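You operate a simulated robot arm through the tools that you are given. There is no shell and no other tool. Be economical: measure what you need, move in short steps, check, and stop when the job is done.

The job below is to be done with a simulated robot arm. You get a single attempt, and the scene is never put back.

TASK
Paste the middle of the beige frame's back, lay in picture No 204 and smooth out its wrinkles.
Fine: paste from the white pot, with the green brush, which ends in the USED cup; smooth with the green block, put it back; leave the clamp block. A coat counts when it lies all over at full strength: go over it till it gets no stronger. What is to be rubbed or washed off counts as gone when no trace of it is left.

Only the result counts: the job must be done as asked and must still hold three seconds after the hand-in. Knocking over, shifting, dropping, spilling or breaking anything else fails it.

THE ROBOT
A 7-joint arm with a two-finger gripper, hanging from a carriage that runs on a rail from [-2642, -8] to [238, 1] (x, y) and turns from -352 to 336 degrees about z. Base frame: it is fixed where the carriage stands at the start and does not move with it; the origin is on the floor, on the carriage's upright axis, x ahead of it, y to its left, z up; the surface under the hand at the start is at about z = 780. Units: mm, degrees, N and s.
With the tool pointing down near the work surface it reaches from about 100 to 440 mm from the robot's upright axis, wherever it stands. Its first joint turns from -166.0 to 166.0 degrees. Places, roughly: USED cup on the framing bench [0, -100, 800]; beige picture frame inside [-200, 0, 800]; blue clamp block [-200, 100, 800]; green block (7x10x4 cm) [400, -100, 800]; picture frame (27x21x3 cm) [-200, 0, 800]. Payload 1.37 kg.
The tool frame sits at the grasp point between the pads (the TCP): z along the fingers, y along the line on which they close. The tips reach 16 mm beyond it. Largest opening 92 mm; the body of the gripper starts 74 mm behind the TCP.
Orientation is that of the tool frame in the base frame, as a unit quaternion [x, y, z, w]. With the fingers straight down and closing along the base's y, the tool's x points along the base's -x, its y along +y and its z along -z.

THE INTERFACE
- The arm moves only by the tool drive_tool. Its argument "commands" is a list of rows, each a list of 7 numbers: the turn, a rotation vector about the tool's x, y, z in degrees, then the shift along the tool's x, y, z in mm, then the finger opening in mm, from 0 to 92. In form: [[wx, wy, wz, dx, dy, dz, hand], ...]. A call has 1 to 20 rows; each row shifts and turns the commanded pose from where the row before left it, along the tool's axes as they then stand. A row lasts 0.2 s, in which the tool goes at most 50 mm and 8.6 degrees; a call with a longer step from one row to the next is refused whole, and so is a gripper value outside its range. Where a pose cannot be reached the arm comes as near as it can. A force on the tool above 50 N (or 10 N above the force at the start of the call, whichever is more), or a blocked arm, ends the call early, and 0.2 s more pass. Each finger halts on what it meets, pressing with about 26 N; the grip force reading is that of the motor and also rises with nothing between the fingers. The clock runs only during rows and for 0.2 s after the last one: add rows that do not move to give the fingers time. The reply holds the time, the measured pose of the TCP, the force on the tool along the base axes, the opening and the grip force, in the units named above and with some noise, with the torque about the TCP (base axes, N m) and any sound that the robot's microphone picked up.
- Cameras (640 x 400 px; columns grow to the right, rows downward): "scene" is now at [207.1, -54.6, 1692.3]; the picture's right is [-0.99, -0.12, 0.00], its down [-0.12, 0.92, -0.36] and it looks along [0.04, -0.36, -0.93] (base axes); focal length 214 px, centre (320, 200). "wrist" rides on the gripper at [71, 19, -111] in the tool frame; the picture's right is [-0.26, 0.97, 0.00], its down [-0.78, -0.21, -0.59] and it looks along [-0.57, -0.15, 0.81] (tool axes); focal length 280 px, centre (320, 200). There is no depth. A picture from a camera that has moved, and an enlarged one, comes with that camera's place and axes in the base frame and with its lens.
- camera(camera): a new picture of that camera. The clock stands still meanwhile.
- move_column(by): slides the trunk up (or, below 0, down) by that many mm; the arm and the scene camera ride with it, the base frame stays. It gives what a move gives, with no picture.
- roll_base(legs): drives the robot by 1 to 6 legs, each [ahead, left, turn to the left] in mm, mm and degrees, along the robot's own axes; the way and the turn of a leg run together, so that a leg with both is an arc; at most 1500 mm and 180 degrees a leg. The arm and the cameras ride along, it lands a little off, and it stops where it bumps. It keeps to its track: a leg is cut to what the track allows. It gives what a move gives.
- aim_head(pan, tilt): turns the head with the scene camera to pan (to the left, within 155 degrees either way) and tilt (down, from -29 to 69), counted from straight ahead of the robot. It gives what a move gives.
- zoom(camera, box): a new picture of the part [left, top, right, bottom] of that camera's present view, enlarged. The clock stands still meanwhile.
- sign_off(): hands the job in; it is judged then, once.

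Go step by step. Nothing tells you exact positions but the pictures and the camera data: compare them with the known pose of the tool, close in by small moves and look again before you grip or let go. The budget is 120 turns and 82 pictures, counting those below and the enlarged ones. Unless the task says otherwise, let go and move clear before handing in, and close with one line.

The tools are called after "Request:" by a JSON object that holds its "api" and its "payload". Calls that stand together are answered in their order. drive_tool: Moves the arm, as the interface text tells. Its arguments: {"type":"object","properties":{"commands":{"type":"array"}},"required":["commands"]} The other tools are called the same way: move_column (by) slides the trunk up or down; roll_base (legs) drives the base; aim_head (pan, tilt) turns the head that bears the scene camera; camera (camera) takes a picture; zoom (camera, box) takes an enlarged picture of a part of a camera's view; sign_off () hands the job in.

At the start:

```text
time: 0.0
position: [-297.7, -171.3, 1164.1]
ee_rot: [0.0, 1.0, -0.001, 0.0]
contact_force: [0.3, -0.3, -0.4]
moment: [0.03, 0.01, 0.02]
finger_gap: 91.8
finger_force: 0.0
trunk travel left (down, up): [-518.0, 142.0]
robot x, y, heading: [3.2, 1.8, -0.1]
head pan, tilt: [-82.9, 68.8]
```

scene: 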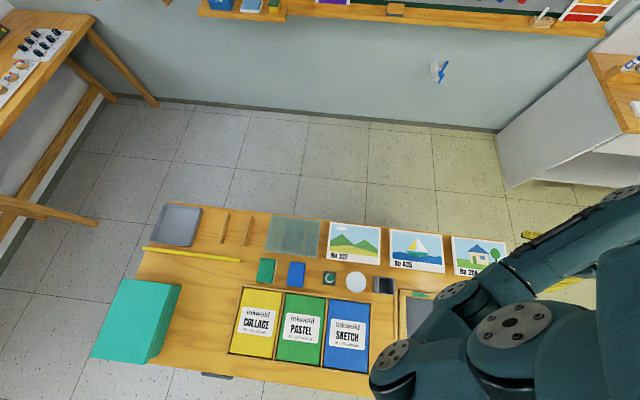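
wrist: 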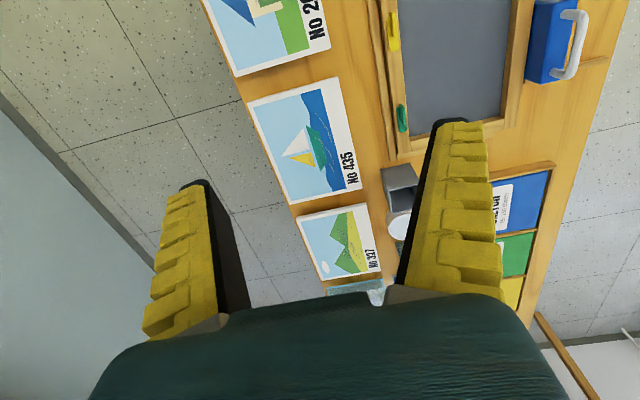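

I see the bench with a row of three pictures, pots and blocks, and the frame partly hidden by the arm. I'll zoom in to identify things.

Request:
{"api": "zoom", "payload": {"camera": "scene", "box": [120, 190, 330, 390]}}

Request:
{"api": "zoom", "payload": {"camera": "scene", "box": [310, 200, 560, 360]}}

Request:
{"api": "zoom", "payload": {"camera": "wrist", "box": [200, 0, 640, 300]}}

```text
2.00 times, centred on (225, 290) of scene
camera zoom: at [207.1, -54.6, 1692.3], right [-0.99, -0.12, 0.0], down [-0.12, 0.92, -0.36], along [0.04, -0.36, -0.93], focal length 429 px, centre (510, 20)
```

zoom: 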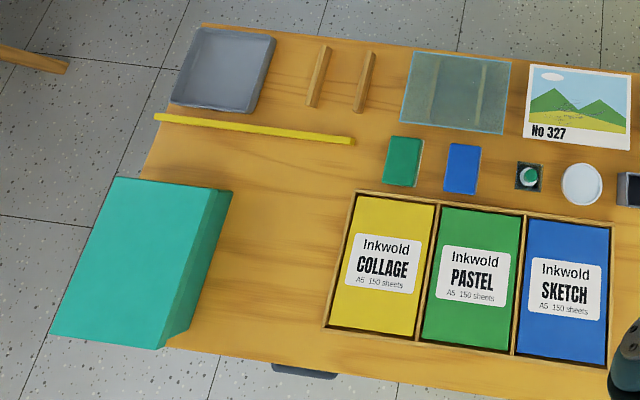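

```text
2.50 times, centred on (435, 280) of scene
camera zoom: at [207.1, -54.6, 1692.3], right [-0.99, -0.12, 0.0], down [-0.12, 0.92, -0.36], along [0.04, -0.36, -0.93], focal length 536 px, centre (32, 0)
```

zoom: 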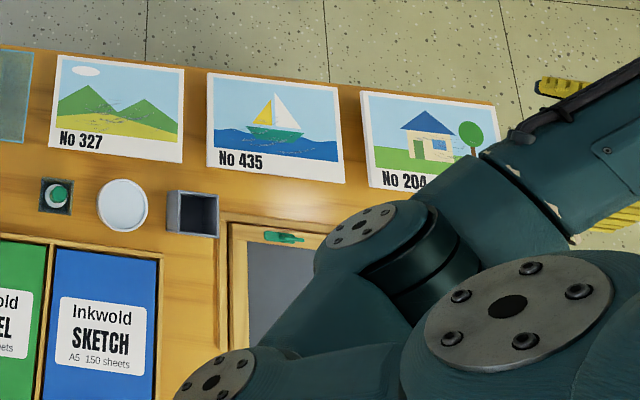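

```text
1.33 times, centred on (420, 150) of wrist
camera zoom: at [-368.8, -150.6, 1274.1], right [0.26, 0.97, 0.0], down [0.78, -0.21, 0.59], along [0.57, -0.15, -0.81], focal length 374 px, centre (187, 267)
```

zoom: 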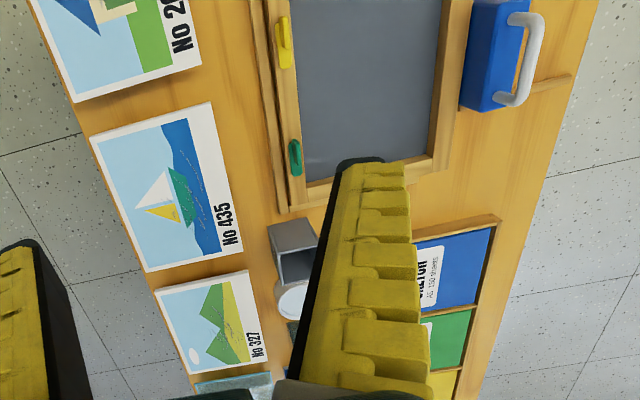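

The pictures lie along the -y bench edge with No 204 farthest toward -x, and the frame carries small green and yellow items. I'll move the arm to the side to see the frame uncovered.

Request:
{"api": "drive_tool", "payload": {"commands": [[0, 0, 0, -40, -10, 0, 91], [0, 0, 0, -40, -10, 0, 91], [0, 0, 0, -40, -10, 0, 91], [0, 0, 0, -40, -10, 0, 91], [0, 0, 0, -40, -10, 0, 91], [0, 0, 0, -40, -10, 0, 91], [0, 0, 0, -40, 0, 0, 91], [0, 0, 0, -40, 0, 0, 91], [0, 0, 0, -40, 0, 0, 91], [0, 0, 0, -40, 0, 0, 91], [0, 0, 0, -40, 0, 0, 91], [0, 0, 0, -40, 0, 0, 91], [0, 0, 0, -40, 0, 0, 91], [0, 0, 0, -40, 0, 0, 91]]}}

```text
time: 3.0
position: [261.0, -234.2, 1160.3]
ee_rot: [0.0, 1.0, 0.0, 0.0]
contact_force: [0.1, 0.0, -0.5]
moment: [-0.03, -0.02, -0.01]
finger_gap: 91.0
finger_force: 0.0
out of reach, approached as far as the arm can: row 5, 7
trunk travel left (down, up): [-518.0, 142.0]
robot x, y, heading: [1.8, 0.6, 0.0]
head pan, tilt: [-82.9, 68.8]
```

Request:
{"api": "camera", "payload": {"camera": "scene"}}

Request:
{"api": "zoom", "payload": {"camera": "scene", "box": [340, 210, 580, 360]}}

Request:
{"api": "camera", "payload": {"camera": "wrist"}}

```text
76 pictures are left
camera scene: at [207.1, -54.6, 1692.3], right [-0.99, -0.12, 0.0], down [-0.12, 0.92, -0.36], along [0.04, -0.36, -0.93], focal length 214 px, centre (320, 200)
```

scene: 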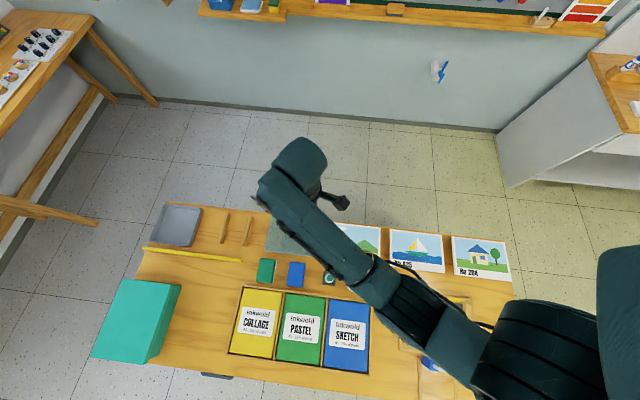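

```text
2.67 times, centred on (460, 285) of scene
camera zoom: at [207.1, -54.6, 1692.3], right [-0.99, -0.12, 0.0], down [-0.12, 0.92, -0.36], along [0.04, -0.36, -0.93], focal length 572 px, centre (-53, -27)
```

zoom: 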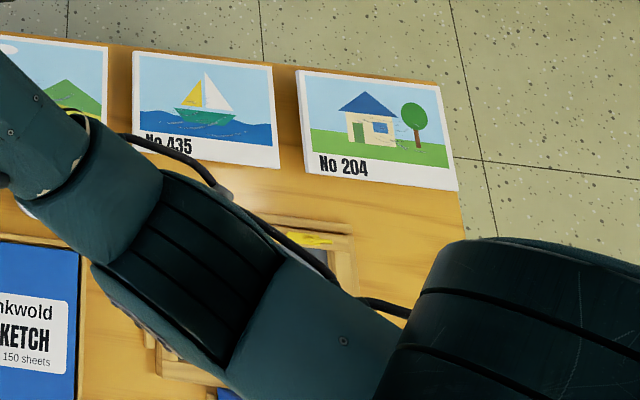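

```text
74 pictures are left
camera wrist: at [190.2, -214.1, 1271.6], right [0.26, 0.96, 0.0], down [0.78, -0.21, 0.59], along [0.57, -0.15, -0.81], focal length 280 px, centre (320, 200)
```

wrist: 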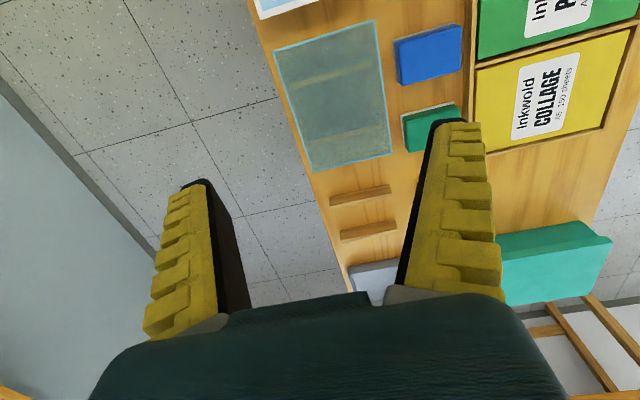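

Now moving back to look at the pots and cup from the wrist camera, a bit lower.

Request:
{"api": "drive_tool", "payload": {"commands": [[0, 0, 0, 40, 4, 10, 91], [0, 0, 0, 40, 4, 10, 91], [0, 0, 0, 40, 4, 10, 91], [0, 0, 0, 40, 4, 10, 91], [0, 0, 0, 40, 4, 10, 91], [0, 0, 0, 40, 4, 10, 91], [0, 0, 0, 40, 4, 10, 91], [0, 0, 0, 40, 4, 10, 91]]}}

Request:
{"api": "camera", "payload": {"camera": "wrist"}}

```text
time: 4.8
position: [-60.5, -205.4, 1075.9]
ee_rot: [0.0, 1.0, 0.0, 0.001]
contact_force: [-0.4, -0.7, -0.2]
moment: [-0.01, -0.03, -0.01]
finger_gap: 91.3
finger_force: 0.2
trunk travel left (down, up): [-518.0, 142.0]
robot x, y, heading: [-0.0, -3.1, 0.1]
head pan, tilt: [-82.9, 68.8]
```

```text
73 pictures are left
camera wrist: at [-131.1, -186.1, 1186.0], right [0.26, 0.97, 0.0], down [0.78, -0.21, 0.59], along [0.57, -0.15, -0.81], focal length 280 px, centre (320, 200)
```

wrist: 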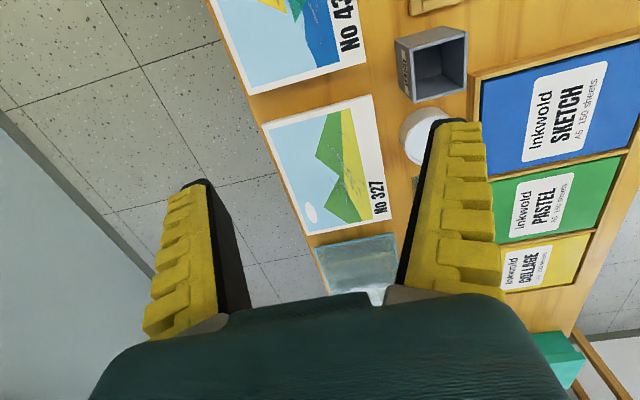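

Request:
{"api": "drive_tool", "payload": {"commands": [[0, 0, 0, 40, 35, 0, 91], [0, 0, 0, 40, 35, 0, 91], [0, 0, 0, 30, 35, 0, 91]]}}

Request:
{"api": "camera", "payload": {"camera": "wrist"}}

```text
refused: row 1 steps farther than a row can; nothing moved
```

```text
72 pictures are left
camera wrist: at [-131.1, -186.1, 1186.0], right [0.26, 0.97, 0.0], down [0.78, -0.21, 0.59], along [0.57, -0.15, -0.81], focal length 280 px, centre (320, 200)
```

wrist: 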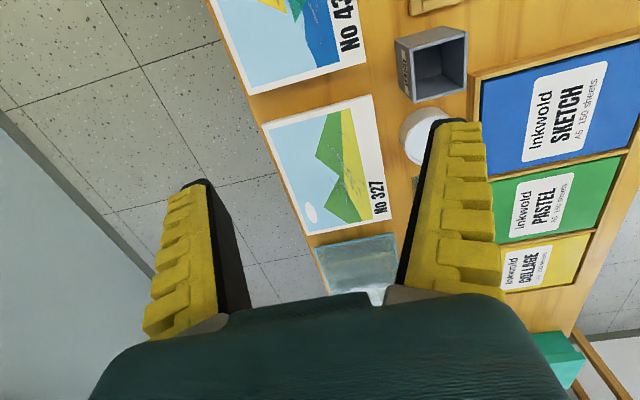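

Request:
{"api": "drive_tool", "payload": {"commands": [[0, 0, 0, 25, 35, 0, 91], [0, 0, 0, 30, 35, 0, 91], [0, 0, 0, 30, 35, 0, 91]]}}

Request:
{"api": "zoom", "payload": {"camera": "wrist", "box": [200, 0, 560, 225]}}

```text
time: 5.6
position: [-144.2, -97.1, 1077.1]
ee_rot: [0.0, 1.0, 0.0, 0.0]
contact_force: [-0.7, -0.3, 0.1]
moment: [-0.02, -0.05, 0.0]
finger_gap: 90.9
finger_force: 0.1
trunk travel left (down, up): [-518.0, 142.0]
robot x, y, heading: [4.6, 1.7, -0.1]
head pan, tilt: [-82.9, 68.8]
```

```text
1.78 times, centred on (380, 112) of wrist
camera zoom: at [-216.0, -77.6, 1187.3], right [0.26, 0.97, 0.0], down [0.78, -0.21, 0.59], along [0.57, -0.15, -0.81], focal length 498 px, centre (213, 356)
```

zoom: 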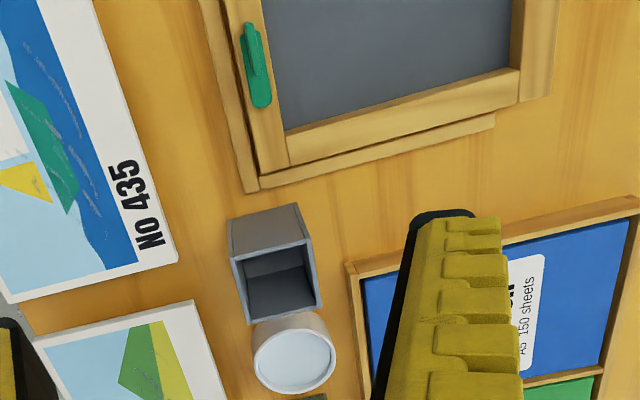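

Request:
{"api": "zoom", "payload": {"camera": "wrist", "box": [310, 0, 390, 70]}}

Request:
{"api": "drive_tool", "payload": {"commands": [[0, 0, 0, 40, 10, 0, 91], [0, 0, 0, 40, 10, 0, 91], [0, 0, 0, 40, 10, 0, 91], [0, 0, 0, 40, 0, 0, 91], [0, 0, 0, 20, 0, 0, 91]]}}

Request:
{"api": "camera", "payload": {"camera": "wrist"}}

```text
5.71 times, centred on (350, 35) of wrist
camera zoom: at [-216.0, -77.6, 1187.3], right [0.26, 0.97, 0.0], down [0.78, -0.21, 0.59], along [0.57, -0.15, -0.81], focal length 1602 px, centre (149, 1143)
```

zoom: 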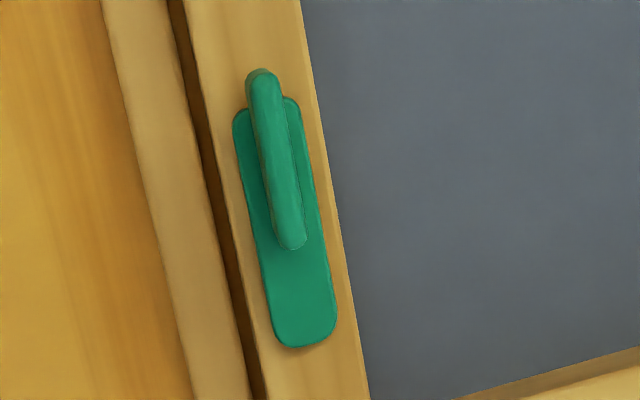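

```text
time: 6.8
position: [-325.3, -66.5, 1076.5]
ee_rot: [0.0, 1.0, 0.0, 0.0]
contact_force: [-0.5, 1.5, 0.1]
moment: [-0.02, 0.0, -0.04]
finger_gap: 91.3
finger_force: 0.1
trunk travel left (down, up): [-518.0, 142.0]
robot x, y, heading: [1.4, 2.7, 0.1]
head pan, tilt: [-82.9, 68.8]
```

```text
69 pictures are left
camera wrist: at [-396.0, -47.3, 1187.0], right [0.26, 0.97, 0.0], down [0.78, -0.21, 0.59], along [0.57, -0.15, -0.81], focal length 280 px, centre (320, 200)
```

wrist: 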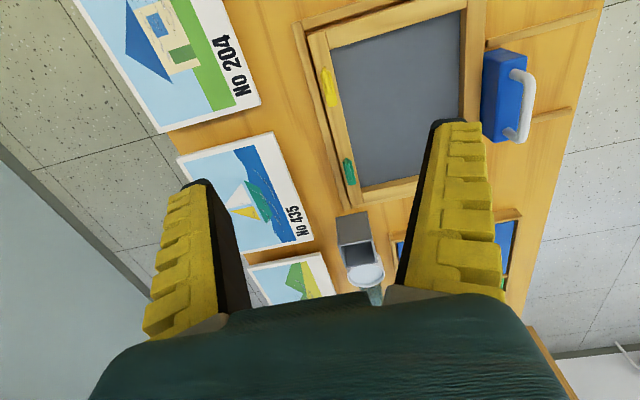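

The turn-buttons on the frame look like fixed latches; the brush likely stands in a pot at x≈170. I'll drive the carriage back to inspect picture No 204 closely.

Request:
{"api": "roll_base", "payload": {"legs": [[-300, 0, 0]]}}

Request:
{"api": "drive_tool", "payload": {"commands": [[0, 0, 0, 10, -40, 20, 91], [0, 0, 0, 0, -40, 20, 91], [0, 0, 0, 0, -40, 20, 91], [0, 0, 0, 0, -40, 20, 91]]}}

Request:
{"api": "camera", "payload": {"camera": "wrist"}}

Request:
{"api": "camera", "payload": {"camera": "scene"}}

```text
time: 8.9
position: [-629.3, -68.7, 1076.7]
ee_rot: [-0.001, 1.0, 0.0, 0.0]
contact_force: [-0.3, -0.3, -0.7]
moment: [0.01, 0.0, 0.03]
finger_gap: 91.2
finger_force: 0.1
trunk travel left (down, up): [-518.0, 142.0]
robot x, y, heading: [-307.3, -0.1, 0.2]
head pan, tilt: [-82.9, 68.8]
```

```text
time: 9.9
position: [-637.4, -227.5, 1000.8]
ee_rot: [0.0, 1.0, 0.0, 0.0]
contact_force: [-0.6, 1.2, -0.7]
moment: [-0.07, 0.01, 0.01]
finger_gap: 91.0
finger_force: 0.1
trunk travel left (down, up): [-518.0, 142.0]
robot x, y, heading: [-303.5, -1.7, 0.2]
head pan, tilt: [-82.9, 68.8]
```

```text
68 pictures are left
camera wrist: at [-708.3, -208.5, 1110.1], right [0.26, 0.97, 0.0], down [0.78, -0.21, 0.59], along [0.57, -0.15, -0.81], focal length 280 px, centre (320, 200)
```

wrist: 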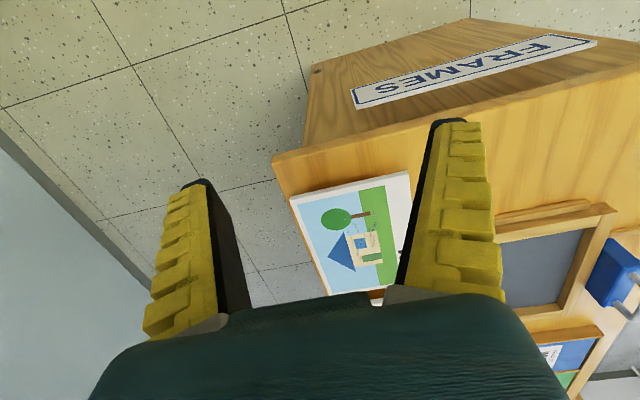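

```text
67 pictures are left
camera scene: at [-97.1, -55.1, 1692.3], right [-0.99, -0.13, 0.0], down [-0.12, 0.92, -0.36], along [0.05, -0.36, -0.93], focal length 214 px, centre (320, 200)
```

scene: 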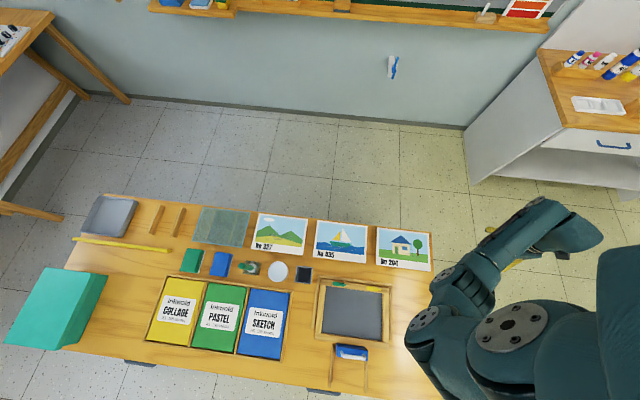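

Request:
{"api": "zoom", "payload": {"camera": "scene", "box": [220, 210, 440, 348]}}

Request:
{"api": "zoom", "payload": {"camera": "scene", "box": [176, 240, 320, 290]}}

Request:
{"api": "zoom", "payload": {"camera": "wrist", "box": [250, 150, 420, 310]}}

```text
2.90 times, centred on (330, 279) of scene
camera zoom: at [-97.1, -55.1, 1692.3], right [-0.99, -0.13, 0.0], down [-0.12, 0.92, -0.36], along [0.05, -0.36, -0.93], focal length 622 px, centre (291, -29)
```

zoom: 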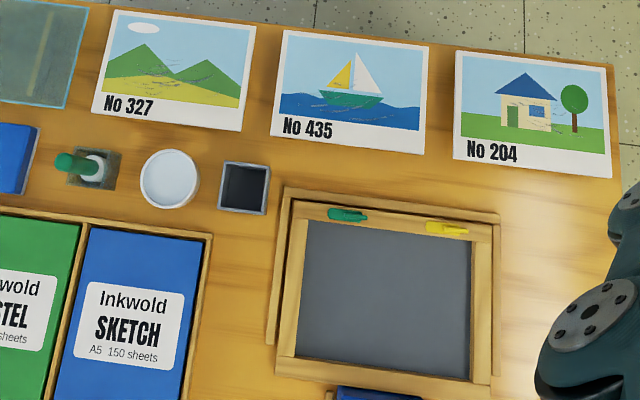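

```text
4.44 times, centred on (248, 265) of scene
camera zoom: at [-97.1, -55.1, 1692.3], right [-0.99, -0.13, 0.0], down [-0.12, 0.92, -0.36], along [0.05, -0.36, -0.93], focal length 953 px, centre (640, -89)
```

zoom: 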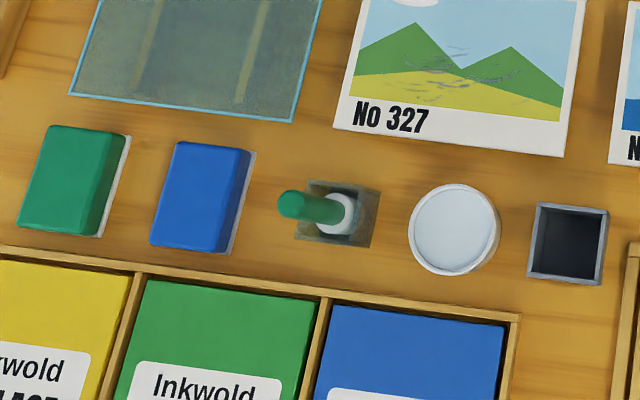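

```text
2.50 times, centred on (335, 230) of wrist
camera zoom: at [-708.3, -208.5, 1110.1], right [0.26, 0.97, 0.0], down [0.78, -0.21, 0.59], along [0.57, -0.15, -0.81], focal length 701 px, centre (282, 125)
```

zoom: 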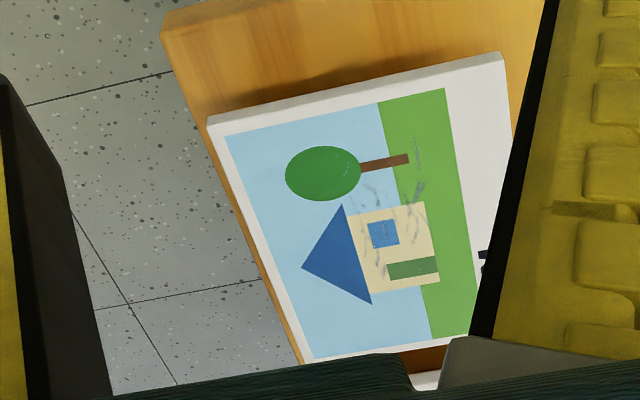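

The pictures are thin panels resting on battens (like the two bare ones at the left), and the green brush stands in a holder at x≈170. I'll look at the panel edge-on from the bench end to see the gap and thickness.

Request:
{"api": "drive_tool", "payload": {"commands": [[0, 0, 0, 20, 0, 0, 91], [0, -8, 0, 20, 0, 0, 91], [0, -8, 0, 0, 0, 0, 91], [0, -8, 0, 0, 0, 0, 91], [0, -8, 0, 0, 0, 0, 91], [0, -8, 0, 0, 0, 0, 91], [0, 0, 0, 21, 0, 25, 91], [0, 0, 0, 21, 0, 25, 91], [0, 0, 0, 21, 0, 25, 91], [0, 0, 0, 21, 0, 25, 91], [0, 0, 0, 21, 0, 25, 91]]}}

Request:
{"api": "camera", "payload": {"camera": "wrist"}}

```text
time: 12.3
position: [-593.6, -170.2, 914.4]
ee_rot: [0.0, 0.939, 0.001, 0.344]
contact_force: [0.1, -0.7, 0.0]
moment: [-0.02, 0.02, 0.01]
finger_gap: 90.9
finger_force: 0.1
out of reach, approached as far as the arm can: row 6, 7, 8, 9, 10, 11
trunk travel left (down, up): [-518.0, 142.0]
robot x, y, heading: [-305.6, -0.7, 0.2]
head pan, tilt: [-82.9, 68.8]
```

```text
63 pictures are left
camera wrist: at [-718.6, -151.0, 953.3], right [0.2, 0.97, 0.17], down [0.22, -0.21, 0.95], along [0.96, -0.15, -0.25], focal length 280 px, centre (320, 200)
```

wrist: 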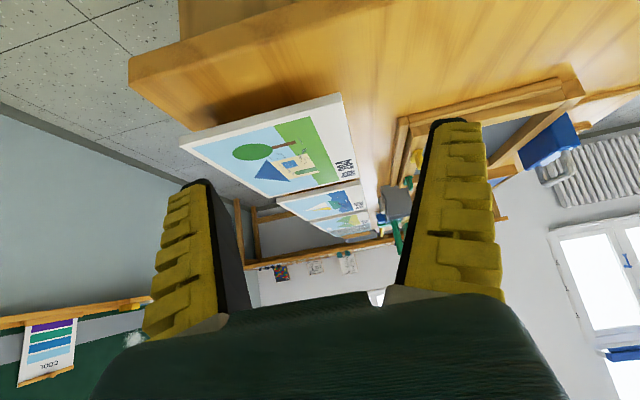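

Request:
{"api": "zoom", "payload": {"camera": "wrist", "box": [170, 80, 380, 210]}}

```text
3.05 times, centred on (275, 145) of wrist
camera zoom: at [-718.6, -151.0, 953.3], right [0.2, 0.97, 0.17], down [0.22, -0.21, 0.95], along [0.96, -0.15, -0.25], focal length 854 px, centre (457, 368)
```

zoom: 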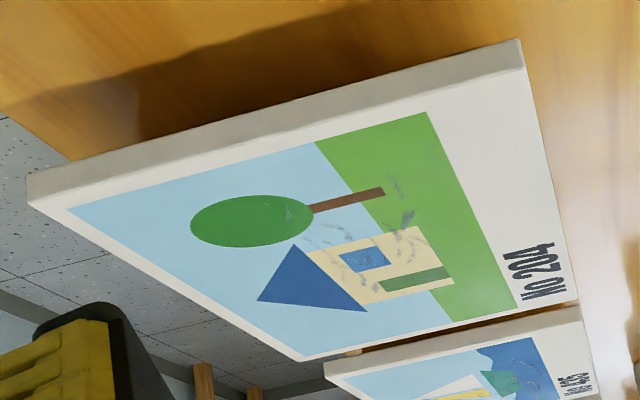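

The panel is ~6 mm thick, its top near z≈818, overhanging its battens with a ~30 mm gap, so it can be gripped from its -x edge with a horizontal tool. First the brush: I restore the vertical tool, raise it and swing the arm to the front.

Request:
{"api": "drive_tool", "payload": {"commands": [[0, 0, 0, -25, 0, -30, 91], [0, 0, 0, -25, 0, -30, 91], [0, 8, 0, -25, 0, -30, 91], [0, 8, 0, -10, 0, -30, 91], [0, 8, 0, 0, 0, -30, 91], [0, 8, 0, 0, 0, -30, 91], [0, 8, 0, 0, -10, -20, 91], [0, 0, 0, -40, -20, 0, 91], [0, 0, 0, -40, -20, 0, 91], [0, 0, 0, -40, -10, 0, 91], [0, 0, 0, -45, 0, 0, 91], [0, 0, 0, -45, 0, 0, 91], [0, 0, 0, -45, 0, 0, 91], [0, 0, 0, -45, 0, 0, 91], [0, 0, 0, -45, 0, 0, 91], [0, 0, 0, -45, 0, 0, 91]]}}

Request:
{"api": "roll_base", "payload": {"legs": [[150, 0, 0]]}}

Request:
{"api": "camera", "payload": {"camera": "wrist"}}

```text
time: 15.7
position: [-237.1, -227.2, 1142.5]
ee_rot: [0.0, 1.0, 0.0, 0.0]
contact_force: [-0.8, -0.1, 0.1]
moment: [0.0, -0.01, -0.01]
finger_gap: 91.3
finger_force: 0.0
trunk travel left (down, up): [-518.0, 142.0]
robot x, y, heading: [-306.1, -4.8, -0.1]
head pan, tilt: [-82.9, 68.8]
```

```text
time: 17.0
position: [-92.8, -226.6, 1142.9]
ee_rot: [-0.001, 1.0, 0.0, 0.0]
contact_force: [-0.4, 0.2, -0.4]
moment: [0.04, 0.02, -0.03]
finger_gap: 91.2
finger_force: 0.0
trunk travel left (down, up): [-518.0, 142.0]
robot x, y, heading: [-159.5, 2.4, 0.2]
head pan, tilt: [-82.9, 68.8]
```

```text
61 pictures are left
camera wrist: at [-163.3, -207.6, 1252.8], right [0.26, 0.97, 0.0], down [0.78, -0.21, 0.59], along [0.57, -0.15, -0.81], focal length 280 px, centre (320, 200)
```

wrist: 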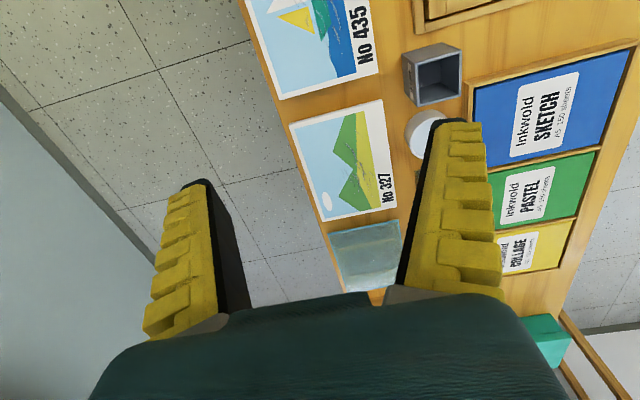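

Request:
{"api": "drive_tool", "payload": {"commands": [[0, 0, 0, -20, 40, 5, 91], [0, 0, 0, -20, 40, 5, 91], [0, 0, 0, -30, 35, 5, 91], [0, 0, 0, -30, 35, 5, 91], [0, 0, 0, -20, 0, 5, 91]]}}

Request:
{"api": "camera", "payload": {"camera": "wrist"}}

Request:
{"api": "zoom", "payload": {"camera": "scene", "box": [200, 200, 420, 338]}}

```text
time: 18.2
position: [12.1, -108.6, 1124.5]
ee_rot: [-0.001, 1.0, 0.0, -0.001]
contact_force: [0.5, 0.4, 0.2]
moment: [0.0, -0.01, 0.0]
finger_gap: 91.0
finger_force: 0.0
out of reach, approached as far as the arm can: row 2
trunk travel left (down, up): [-518.0, 142.0]
robot x, y, heading: [-161.5, 2.9, 0.1]
head pan, tilt: [-82.9, 68.8]
```

```text
60 pictures are left
camera wrist: at [-58.1, -89.0, 1233.8], right [0.26, 0.97, 0.0], down [0.78, -0.21, 0.59], along [0.57, -0.15, -0.81], focal length 280 px, centre (320, 200)
```

wrist: 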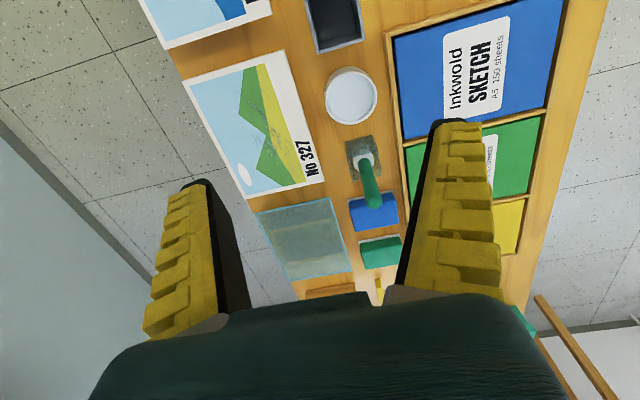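

```text
2.90 times, centred on (310, 269) of scene
camera zoom: at [47.5, -54.6, 1692.3], right [-0.99, -0.13, 0.0], down [-0.12, 0.92, -0.36], along [0.05, -0.36, -0.93], focal length 622 px, centre (349, 0)
```

zoom: 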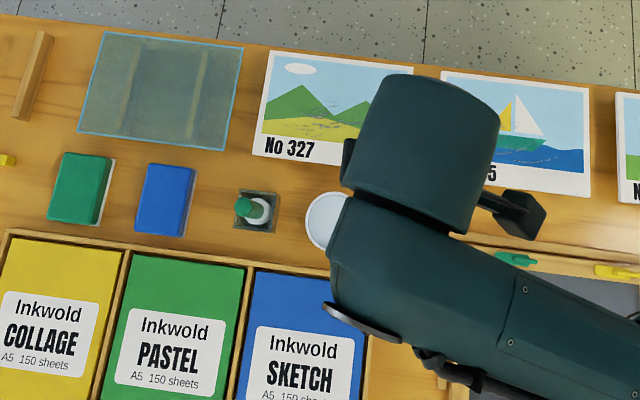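

Brush handle is at about (172,-77) with top near z≈930. I go above it and check.

Request:
{"api": "drive_tool", "payload": {"commands": [[0, 0, 0, -40, 8, 10, 91], [0, 0, 0, -40, 8, 10, 91], [0, 0, 0, -40, 8, 10, 91], [0, 0, 0, -40, 8, 10, 91], [0, 0, 0, 0, 0, 35, 91], [0, 0, 0, 0, 0, 35, 91]]}}

Request:
{"api": "camera", "payload": {"camera": "wrist"}}

```text
time: 19.6
position: [168.7, -72.9, 1009.3]
ee_rot: [-0.002, 1.0, 0.0, 0.0]
contact_force: [1.0, -0.4, 0.3]
moment: [0.02, 0.01, -0.02]
finger_gap: 90.9
finger_force: 0.0
trunk travel left (down, up): [-518.0, 142.0]
robot x, y, heading: [-160.5, -0.6, 0.1]
head pan, tilt: [-82.9, 68.8]
```

```text
58 pictures are left
camera wrist: at [97.7, -53.3, 1119.6], right [0.26, 0.97, 0.0], down [0.78, -0.21, 0.59], along [0.57, -0.15, -0.81], focal length 280 px, centre (320, 200)
```

wrist: 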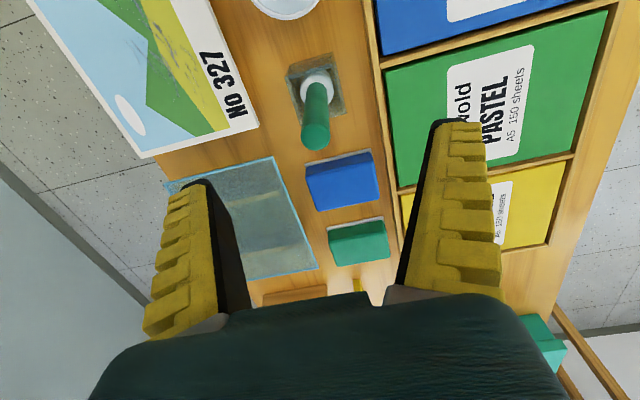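

Request:
{"api": "drive_tool", "payload": {"commands": [[0, 0, 0, -4, -4, 35, 91], [0, 0, 0, 0, 0, 36, 91], [0, 0, 0, 0, 0, 36, 91], [0, 0, 0, 0, 0, 0, 0], [0, 0, 0, 0, 0, 0, 0], [0, 0, 0, 0, 0, 0, 0], [0, 0, 0, 0, 0, 0, 0]]}}

Request:
{"api": "camera", "payload": {"camera": "wrist"}}

```text
time: 21.2
position: [173.9, -80.1, 903.1]
ee_rot: [-0.001, 1.0, -0.001, 0.001]
contact_force: [1.7, 0.8, 3.4]
moment: [0.01, -0.18, -0.01]
finger_gap: 10.4
finger_force: 26.1
trunk travel left (down, up): [-518.0, 142.0]
robot x, y, heading: [-156.7, -1.1, 0.3]
head pan, tilt: [-82.9, 68.8]
```

```text
57 pictures are left
camera wrist: at [102.5, -60.3, 1012.0], right [0.26, 0.97, 0.0], down [0.78, -0.21, 0.59], along [0.57, -0.15, -0.81], focal length 280 px, centre (320, 200)
```

wrist: 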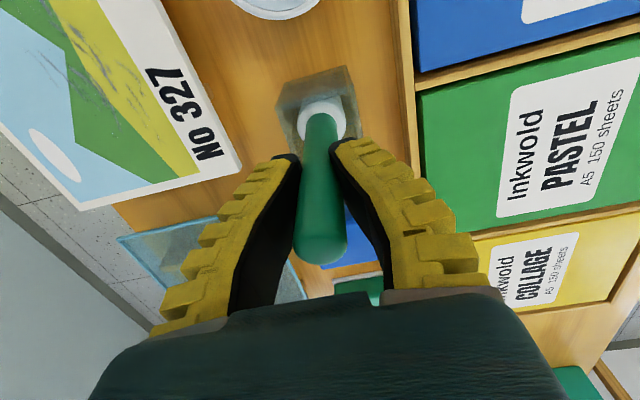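

The brush is gripped. Lifting it straight out.

Request:
{"api": "drive_tool", "payload": {"commands": [[0, 0, 0, 0, 0, -15, 0], [0, 0, 0, 0, 0, -25, 0], [0, 0, 0, 0, 0, -30, 0], [0, 0, 0, 0, 0, -30, 0], [0, 0, 0, 0, 0, -30, 0]]}}

Request:
{"api": "camera", "payload": {"camera": "wrist"}}

Request:
{"api": "zoom", "payload": {"camera": "scene", "box": [200, 200, 420, 338]}}

```text
time: 22.4
position: [175.1, -81.3, 1033.1]
ee_rot: [-0.001, 1.0, 0.0, -0.001]
contact_force: [1.0, 0.2, -0.9]
moment: [0.01, -0.03, 0.01]
finger_gap: 7.7
finger_force: 26.5
trunk travel left (down, up): [-518.0, 142.0]
robot x, y, heading: [-161.8, -0.3, 0.0]
head pan, tilt: [-82.9, 68.8]
```

```text
56 pictures are left
camera wrist: at [104.9, -61.3, 1142.8], right [0.26, 0.97, 0.0], down [0.78, -0.21, 0.59], along [0.57, -0.15, -0.81], focal length 280 px, centre (320, 200)
```

wrist: 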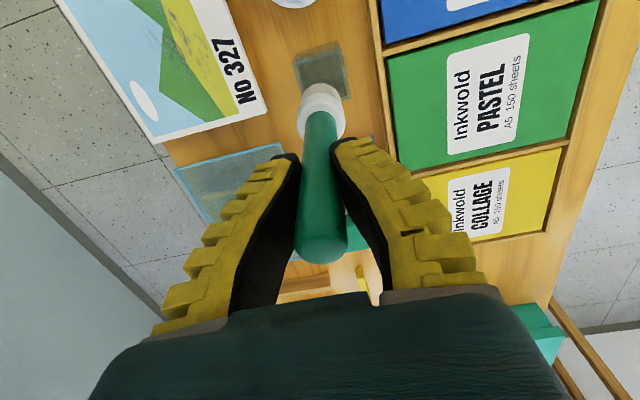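

```text
2.90 times, centred on (310, 269) of scene
camera zoom: at [47.5, -54.6, 1692.3], right [-0.99, -0.13, 0.0], down [-0.12, 0.92, -0.36], along [0.05, -0.36, -0.93], focal length 622 px, centre (349, 0)
```

zoom: 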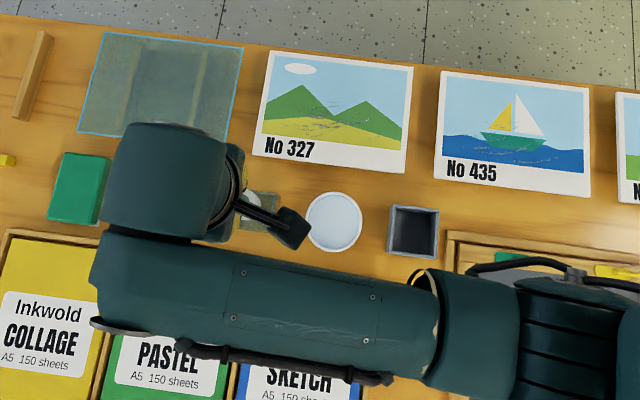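

Brush is held; its tip is roughly 118 mm below the TCP. Next I move over the white pot at (72,-78) and lower into it gently.

Request:
{"api": "drive_tool", "payload": {"commands": [[0, 0, 0, 35, 1, 0, 0], [0, 0, 0, 35, 1, 0, 0], [0, 0, 0, 33, 1, 0, 0], [0, 0, 0, 0, 0, 30, 0], [0, 0, 0, 0, 0, 30, 0], [0, 0, 0, 0, 0, 20, 0], [0, 0, 0, 0, 0, 10, 0]]}}

Request:
{"api": "camera", "payload": {"camera": "wrist"}}

```text
time: 24.0
position: [71.9, -76.9, 942.9]
ee_rot: [-0.001, 1.0, -0.001, 0.0]
contact_force: [-0.8, -0.9, 0.6]
moment: [0.0, 0.01, 0.0]
finger_gap: 7.6
finger_force: 25.8
trunk travel left (down, up): [-518.0, 142.0]
robot x, y, heading: [-158.8, -2.7, -0.0]
head pan, tilt: [-82.9, 68.8]
```

```text
54 pictures are left
camera wrist: at [1.5, -57.3, 1053.0], right [0.26, 0.97, 0.0], down [0.78, -0.21, 0.59], along [0.57, -0.15, -0.81], focal length 280 px, centre (320, 200)
```

wrist: 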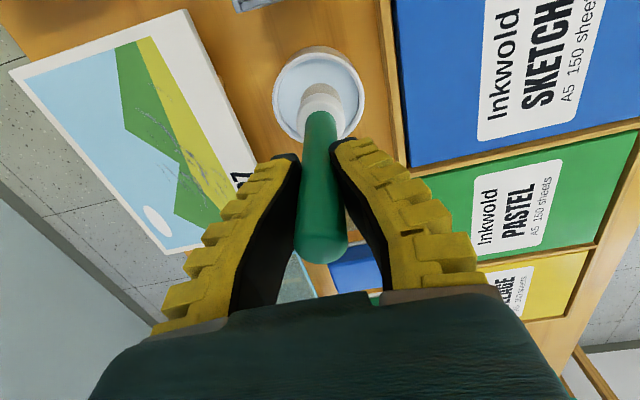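

Request:
{"api": "drive_tool", "payload": {"commands": [[0, 0, 0, 0, 0, 8, 0], [0, 0, 0, 0, 0, 8, 0], [0, 0, 0, 0, 0, 6, 0], [0, 0, 0, 0, 0, 6, 0], [0, 0, 0, 0, 0, 0, 0], [0, 0, 0, 0, 0, 0, 0]]}}

Request:
{"api": "zoom", "payload": {"camera": "wrist", "box": [240, 20, 400, 140]}}

```text
time: 25.4
position: [74.3, -76.3, 916.3]
ee_rot: [-0.001, 1.0, 0.0, 0.001]
contact_force: [-1.2, 0.7, 29.8]
moment: [0.0, -0.24, 0.03]
finger_gap: 21.1
finger_force: 25.8
trunk travel left (down, up): [-518.0, 142.0]
robot x, y, heading: [-157.1, 2.0, 0.2]
head pan, tilt: [-82.9, 68.8]
```

```text
3.33 times, centred on (320, 80) of wrist
camera zoom: at [3.5, -56.5, 1025.8], right [0.26, 0.97, 0.0], down [0.78, -0.21, 0.59], along [0.57, -0.15, -0.81], focal length 935 px, centre (320, 600)
```

zoom: 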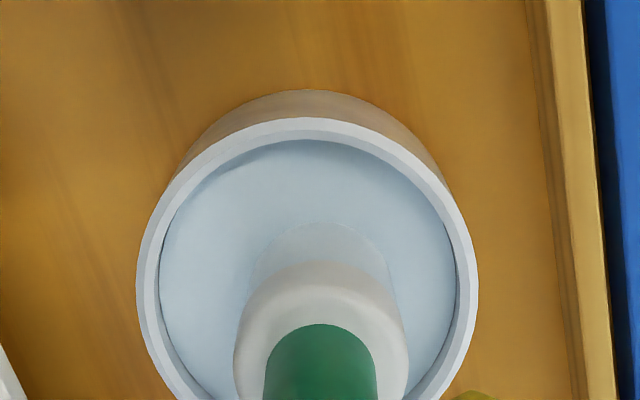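

It touched the bottom (30 N). I ease up and check the brush for paste and the grip.

Request:
{"api": "drive_tool", "payload": {"commands": [[0, 0, 0, 0, 0, -4, 0], [0, 0, 0, 0, 0, -6, 0], [0, 0, 0, 0, 0, -25, 0], [0, 0, 0, 0, 0, -30, 0], [0, 0, 0, 0, 0, 0, 0]]}}

Request:
{"api": "zoom", "payload": {"camera": "wrist", "box": [240, 20, 440, 280]}}

```text
time: 26.6
position: [74.4, -75.8, 978.5]
ee_rot: [-0.001, 1.0, 0.0, 0.0]
contact_force: [-0.1, -0.4, 0.2]
moment: [0.0, 0.03, 0.05]
finger_gap: 15.0
finger_force: 26.0
trunk travel left (down, up): [-518.0, 142.0]
robot x, y, heading: [-159.8, 0.8, 0.3]
head pan, tilt: [-82.9, 68.8]
```

```text
1.54 times, centred on (340, 150) of wrist
camera zoom: at [3.0, -55.9, 1088.9], right [0.26, 0.97, 0.0], down [0.78, -0.21, 0.59], along [0.57, -0.15, -0.81], focal length 431 px, centre (289, 277)
```

zoom: 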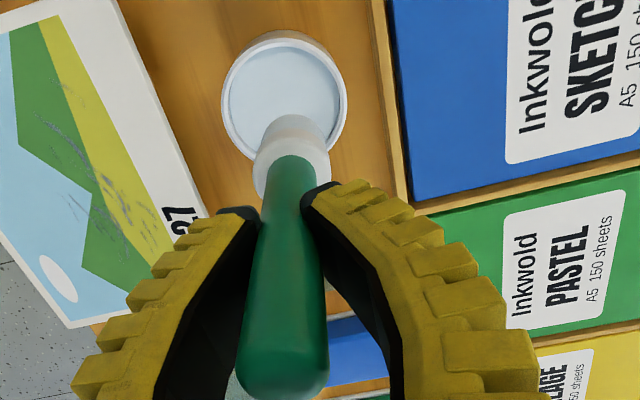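

The brush slid ~20 mm up in the grip but is held; its tip seems wet. I roll the carriage so that the brush comes over the frame.

Request:
{"api": "roll_base", "payload": {"legs": [[-300, 0, 0]]}}

Request:
{"api": "camera", "payload": {"camera": "wrist"}}

Request:
{"api": "zoom", "payload": {"camera": "scene", "box": [230, 200, 500, 370]}}

```text
time: 28.7
position: [-226.0, -77.9, 977.9]
ee_rot: [0.002, 1.0, 0.0, 0.0]
contact_force: [0.5, 0.6, -0.4]
moment: [0.01, 0.01, -0.01]
finger_gap: 13.7
finger_force: 25.6
trunk travel left (down, up): [-518.0, 142.0]
robot x, y, heading: [-461.5, -3.4, -0.1]
head pan, tilt: [-82.9, 68.8]
```

```text
51 pictures are left
camera wrist: at [-297.3, -57.9, 1088.8], right [0.27, 0.96, 0.0], down [0.78, -0.22, 0.59], along [0.57, -0.16, -0.81], focal length 280 px, centre (320, 200)
```

wrist: 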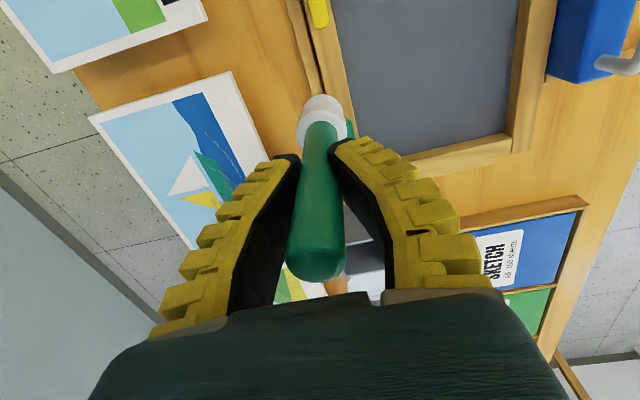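

```text
2.35 times, centred on (365, 285) of scene
camera zoom: at [-253.0, -56.8, 1692.3], right [-0.99, -0.12, 0.0], down [-0.11, 0.93, -0.36], along [0.04, -0.36, -0.93], focal length 505 px, centre (214, 0)
```

zoom: 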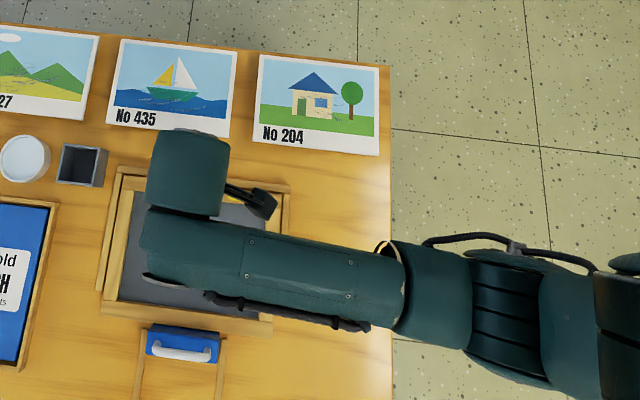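

Request:
{"api": "drive_tool", "payload": {"commands": [[0, 0, 0, 0, 35, 0, 0], [0, 0, 0, 0, 35, 0, 0], [0, 0, 0, 0, 33, 0, 0], [0, 0, 0, 0, 0, 30, 0], [0, 0, 0, 0, 0, 30, 0], [0, 0, 0, 0, 0, 8, 0], [0, 0, 0, 0, 0, 0, 0]]}}

Request:
{"api": "camera", "payload": {"camera": "wrist"}}

```text
time: 30.3
position: [-227.9, 24.3, 909.2]
ee_rot: [0.002, 1.0, 0.0, 0.0]
contact_force: [0.5, 0.1, -0.8]
moment: [0.0, -0.01, 0.0]
finger_gap: 12.8
finger_force: 26.2
trunk travel left (down, up): [-518.0, 142.0]
robot x, y, heading: [-461.8, -3.0, -0.1]
head pan, tilt: [-82.9, 68.8]
```

```text
49 pictures are left
camera wrist: at [-297.7, 44.3, 1020.0], right [0.27, 0.96, 0.0], down [0.78, -0.22, 0.59], along [0.57, -0.16, -0.81], focal length 280 px, centre (320, 200)
```

wrist: 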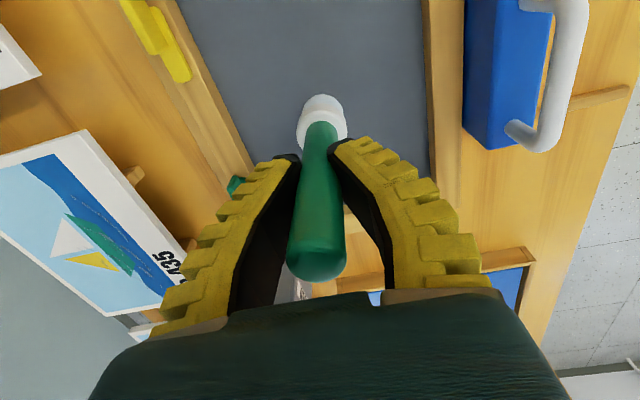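

Request:
{"api": "drive_tool", "payload": {"commands": [[0, 0, 0, 0, 0, 4, 0], [0, 0, 0, 0, 0, 4, 0], [0, 0, 0, 0, 0, 3, 0], [0, 0, 0, 0, 0, 0, 0]]}}

```text
time: 31.3
position: [-225.9, 24.9, 897.6]
ee_rot: [0.002, 1.0, 0.001, -0.001]
contact_force: [0.8, 0.0, 0.0]
moment: [-0.03, 0.0, 0.01]
finger_gap: 12.3
finger_force: 25.9
trunk travel left (down, up): [-518.0, 142.0]
robot x, y, heading: [-456.8, 0.5, -0.5]
head pan, tilt: [-82.9, 68.8]
```

Request:
{"api": "drive_tool", "payload": {"commands": [[0, 0, 0, 0, 0, 3, 0], [0, 0, 0, 0, 0, 3, 0], [0, 0, 0, 0, 0, 0, 0]]}}

```text
time: 32.1
position: [-226.4, 25.0, 894.5]
ee_rot: [0.002, 1.0, 0.0, 0.0]
contact_force: [-2.0, 0.0, 2.3]
moment: [-0.04, 0.14, 0.03]
finger_gap: 12.1
finger_force: 26.2
trunk travel left (down, up): [-518.0, 142.0]
robot x, y, heading: [-460.8, -4.2, -0.1]
head pan, tilt: [-82.9, 68.8]
```

Contact is made at about z=893. A test stroke along x, then I look.

Request:
{"api": "drive_tool", "payload": {"commands": [[0, 0, 0, 15, 0, 0, 0], [0, 0, 0, 15, 0, 0, 0], [0, 0, 0, -15, 0, 0, 0], [0, 0, 0, -15, 0, 0, 0], [0, 0, 0, -15, 0, 0, 0], [0, 0, 0, -15, 0, 0, 0], [0, 0, 0, 15, 0, 0, 0], [0, 0, 0, 15, 0, 0, 0]]}}

Request:
{"api": "zoom", "payload": {"camera": "wrist", "box": [180, 0, 460, 175]}}

```text
time: 33.9
position: [-230.0, 25.6, 895.6]
ee_rot: [0.002, 1.0, 0.0, 0.001]
contact_force: [0.1, -0.4, -0.3]
moment: [0.02, 0.03, 0.0]
finger_gap: 11.3
finger_force: 25.6
trunk travel left (down, up): [-518.0, 142.0]
robot x, y, heading: [-460.2, -2.2, -0.2]
head pan, tilt: [-82.9, 68.8]
```

```text
2.29 times, centred on (320, 88) of wrist
camera zoom: at [-298.7, 44.8, 1005.1], right [0.27, 0.96, 0.0], down [0.78, -0.22, 0.59], along [0.57, -0.16, -0.81], focal length 641 px, centre (320, 457)
```

zoom: 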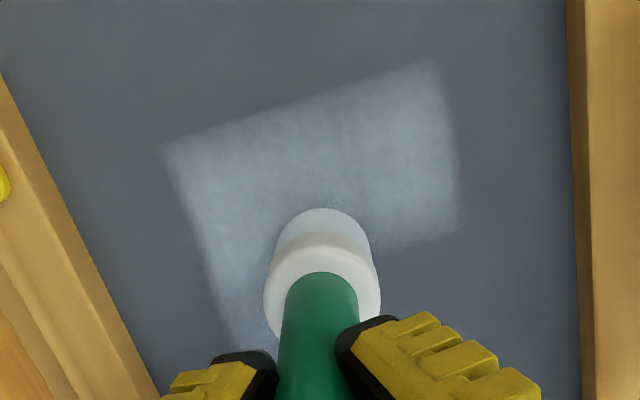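

The paste region shows clearly: roughly x -275..-176, y -10..72. I zigzag over all of it with slightly more pressure.

Request:
{"api": "drive_tool", "payload": {"commands": [[0, 0, 0, 17, -12, 2, 0], [0, 0, 0, 17, -12, 1, 0], [0, 0, 0, -19, 0, 0, 0], [0, 0, 0, -19, 0, 0, 0], [0, 0, 0, -19, 0, 0, 0], [0, 0, 0, -19, 0, 0, 0], [0, 0, 0, 0, 17, 0, 0], [0, 0, 0, 19, 0, 0, 0], [0, 0, 0, 19, 0, 0, 0], [0, 0, 0, 19, 0, 0, 0], [0, 0, 0, 19, 0, 0, 0], [0, 0, 0, 0, 17, 0, 0], [0, 0, 0, -19, 0, 0, 0], [0, 0, 0, -19, 0, 0, 0], [0, 0, 0, -19, 0, 0, 0], [0, 0, 0, -19, 0, 0, 0], [0, 0, 0, 0, 17, 0, 0], [0, 0, 0, 19, 0, 0, 0], [0, 0, 0, 19, 0, 0, 0], [0, 0, 0, 19, 0, 0, 0]]}}

Request:
{"api": "zoom", "payload": {"camera": "wrist", "box": [130, 0, 480, 219]}}

```text
time: 38.1
position: [-242.3, 53.5, 890.5]
ee_rot: [0.002, 1.0, 0.0, 0.001]
contact_force: [0.0, 0.1, 2.4]
moment: [-0.05, 0.05, -0.04]
finger_gap: 11.7
finger_force: 25.8
trunk travel left (down, up): [-518.0, 142.0]
robot x, y, heading: [-460.1, -2.6, -0.4]
head pan, tilt: [-82.9, 68.8]
```

```text
1.83 times, centred on (305, 110) of wrist
camera zoom: at [-312.4, 73.9, 1000.7], right [0.27, 0.96, 0.0], down [0.78, -0.21, 0.59], along [0.57, -0.16, -0.81], focal length 512 px, centre (347, 365)
```

zoom: 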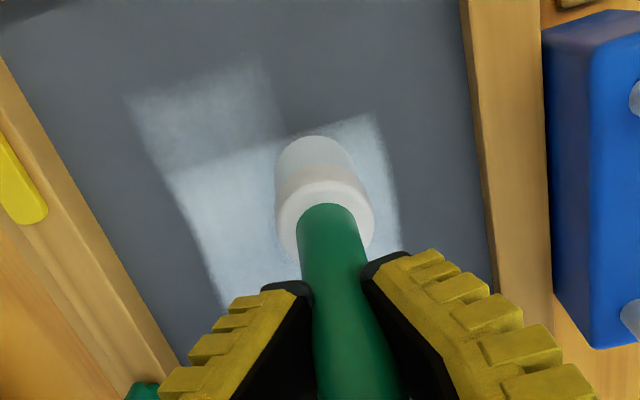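

The paste appears in cells. I lift to view the whole area.

Request:
{"api": "drive_tool", "payload": {"commands": [[0, 0, 0, 20, 0, -30, 0], [0, 0, 0, 30, 0, -30, 0], [0, 0, 0, 30, 0, -30, 0], [0, 0, 0, 30, 0, -20, 0]]}}

Request:
{"api": "zoom", "payload": {"camera": "wrist", "box": [160, 0, 480, 200]}}

Request:
{"api": "zoom", "payload": {"camera": "scene", "box": [250, 260, 410, 360]}}

```text
time: 39.1
position: [-351.7, 54.4, 999.9]
ee_rot: [0.003, 1.0, 0.0, 0.0]
contact_force: [0.0, 1.2, -0.5]
moment: [-0.02, 0.0, 0.0]
finger_gap: 11.0
finger_force: 26.1
trunk travel left (down, up): [-518.0, 142.0]
robot x, y, heading: [-460.5, 1.1, -0.4]
head pan, tilt: [-82.9, 68.8]
```

```text
2.00 times, centred on (320, 100) of wrist
camera zoom: at [-421.7, 74.3, 1110.1], right [0.27, 0.96, 0.0], down [0.78, -0.22, 0.59], along [0.57, -0.16, -0.81], focal length 561 px, centre (320, 400)
```

zoom: 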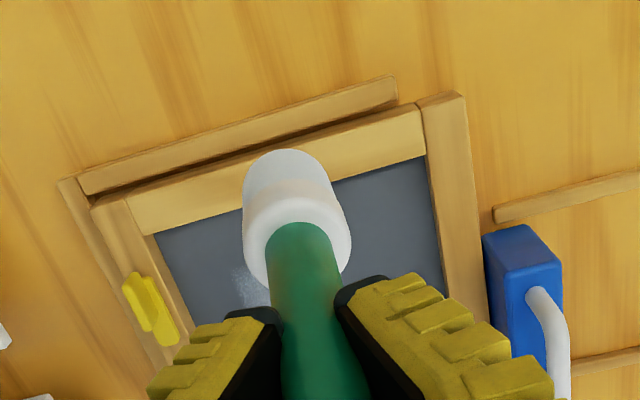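

```text
4.00 times, centred on (330, 310) of scene
camera zoom: at [-253.0, -56.6, 1692.3], right [-0.99, -0.12, 0.0], down [-0.11, 0.93, -0.36], along [0.04, -0.36, -0.93], focal length 858 px, centre (280, -240)
```

zoom: 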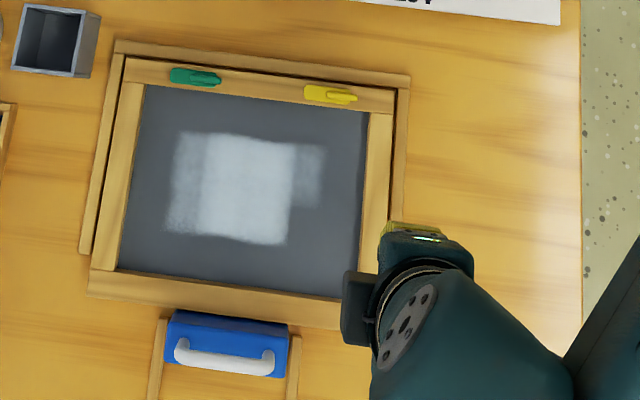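

The scene view shows the pasted patch: the middle region is about x -307..-163, y -13..78, with both side strips still faint. I go back to the -x strip and brush column by column.

Request:
{"api": "drive_tool", "payload": {"commands": [[0, 0, 0, -26, -27, 0, 0], [0, 0, 0, -26, -27, 30, 0], [0, 0, 0, 0, 0, 40, 0], [0, 0, 0, 0, 0, 30, 0], [0, 0, 0, 0, 0, 9, 0], [0, 0, 0, 0, 18, 0.5, 0], [0, 0, 0, 0, 18, 0, 0], [0, 0, 0, 0, 18, 0, 0], [0, 0, 0, 0, 16, 0, 0], [0, 0, 0, -9, 0, 0, 0], [0, 0, 0, 0, -18, 0, 0], [0, 0, 0, 0, -18, 0, 0], [0, 0, 0, 0, -18, 0, 0], [0, 0, 0, 0, -16, 0, 0], [0, 0, 0, -9, 0, 0, 0], [0, 0, 0, 0, 18, 0, 0], [0, 0, 0, 0, 18, 0, 0], [0, 0, 0, 0, 18, 0, 0], [0, 0, 0, 0, 16, 0, 0], [0, 0, 0, -15, 0, 0, 0]]}}

Request:
{"api": "zoom", "payload": {"camera": "wrist", "box": [130, 0, 480, 219]}}

```text
time: 43.3
position: [-264.2, 68.2, 890.9]
ee_rot: [0.002, 1.0, 0.001, 0.002]
contact_force: [2.6, -0.5, 2.2]
moment: [0.02, -0.13, 0.01]
finger_gap: 11.1
finger_force: 25.5
trunk travel left (down, up): [-518.0, 142.0]
robot x, y, heading: [-458.2, -1.0, -0.1]
head pan, tilt: [-82.9, 68.8]
```

```text
1.83 times, centred on (305, 110) of wrist
camera zoom: at [-335.6, 87.8, 1000.3], right [0.27, 0.96, 0.0], down [0.78, -0.22, 0.59], along [0.57, -0.15, -0.81], focal length 512 px, centre (347, 365)
```

zoom: 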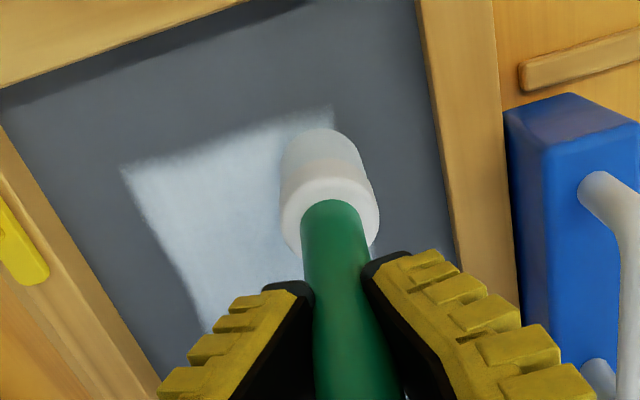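

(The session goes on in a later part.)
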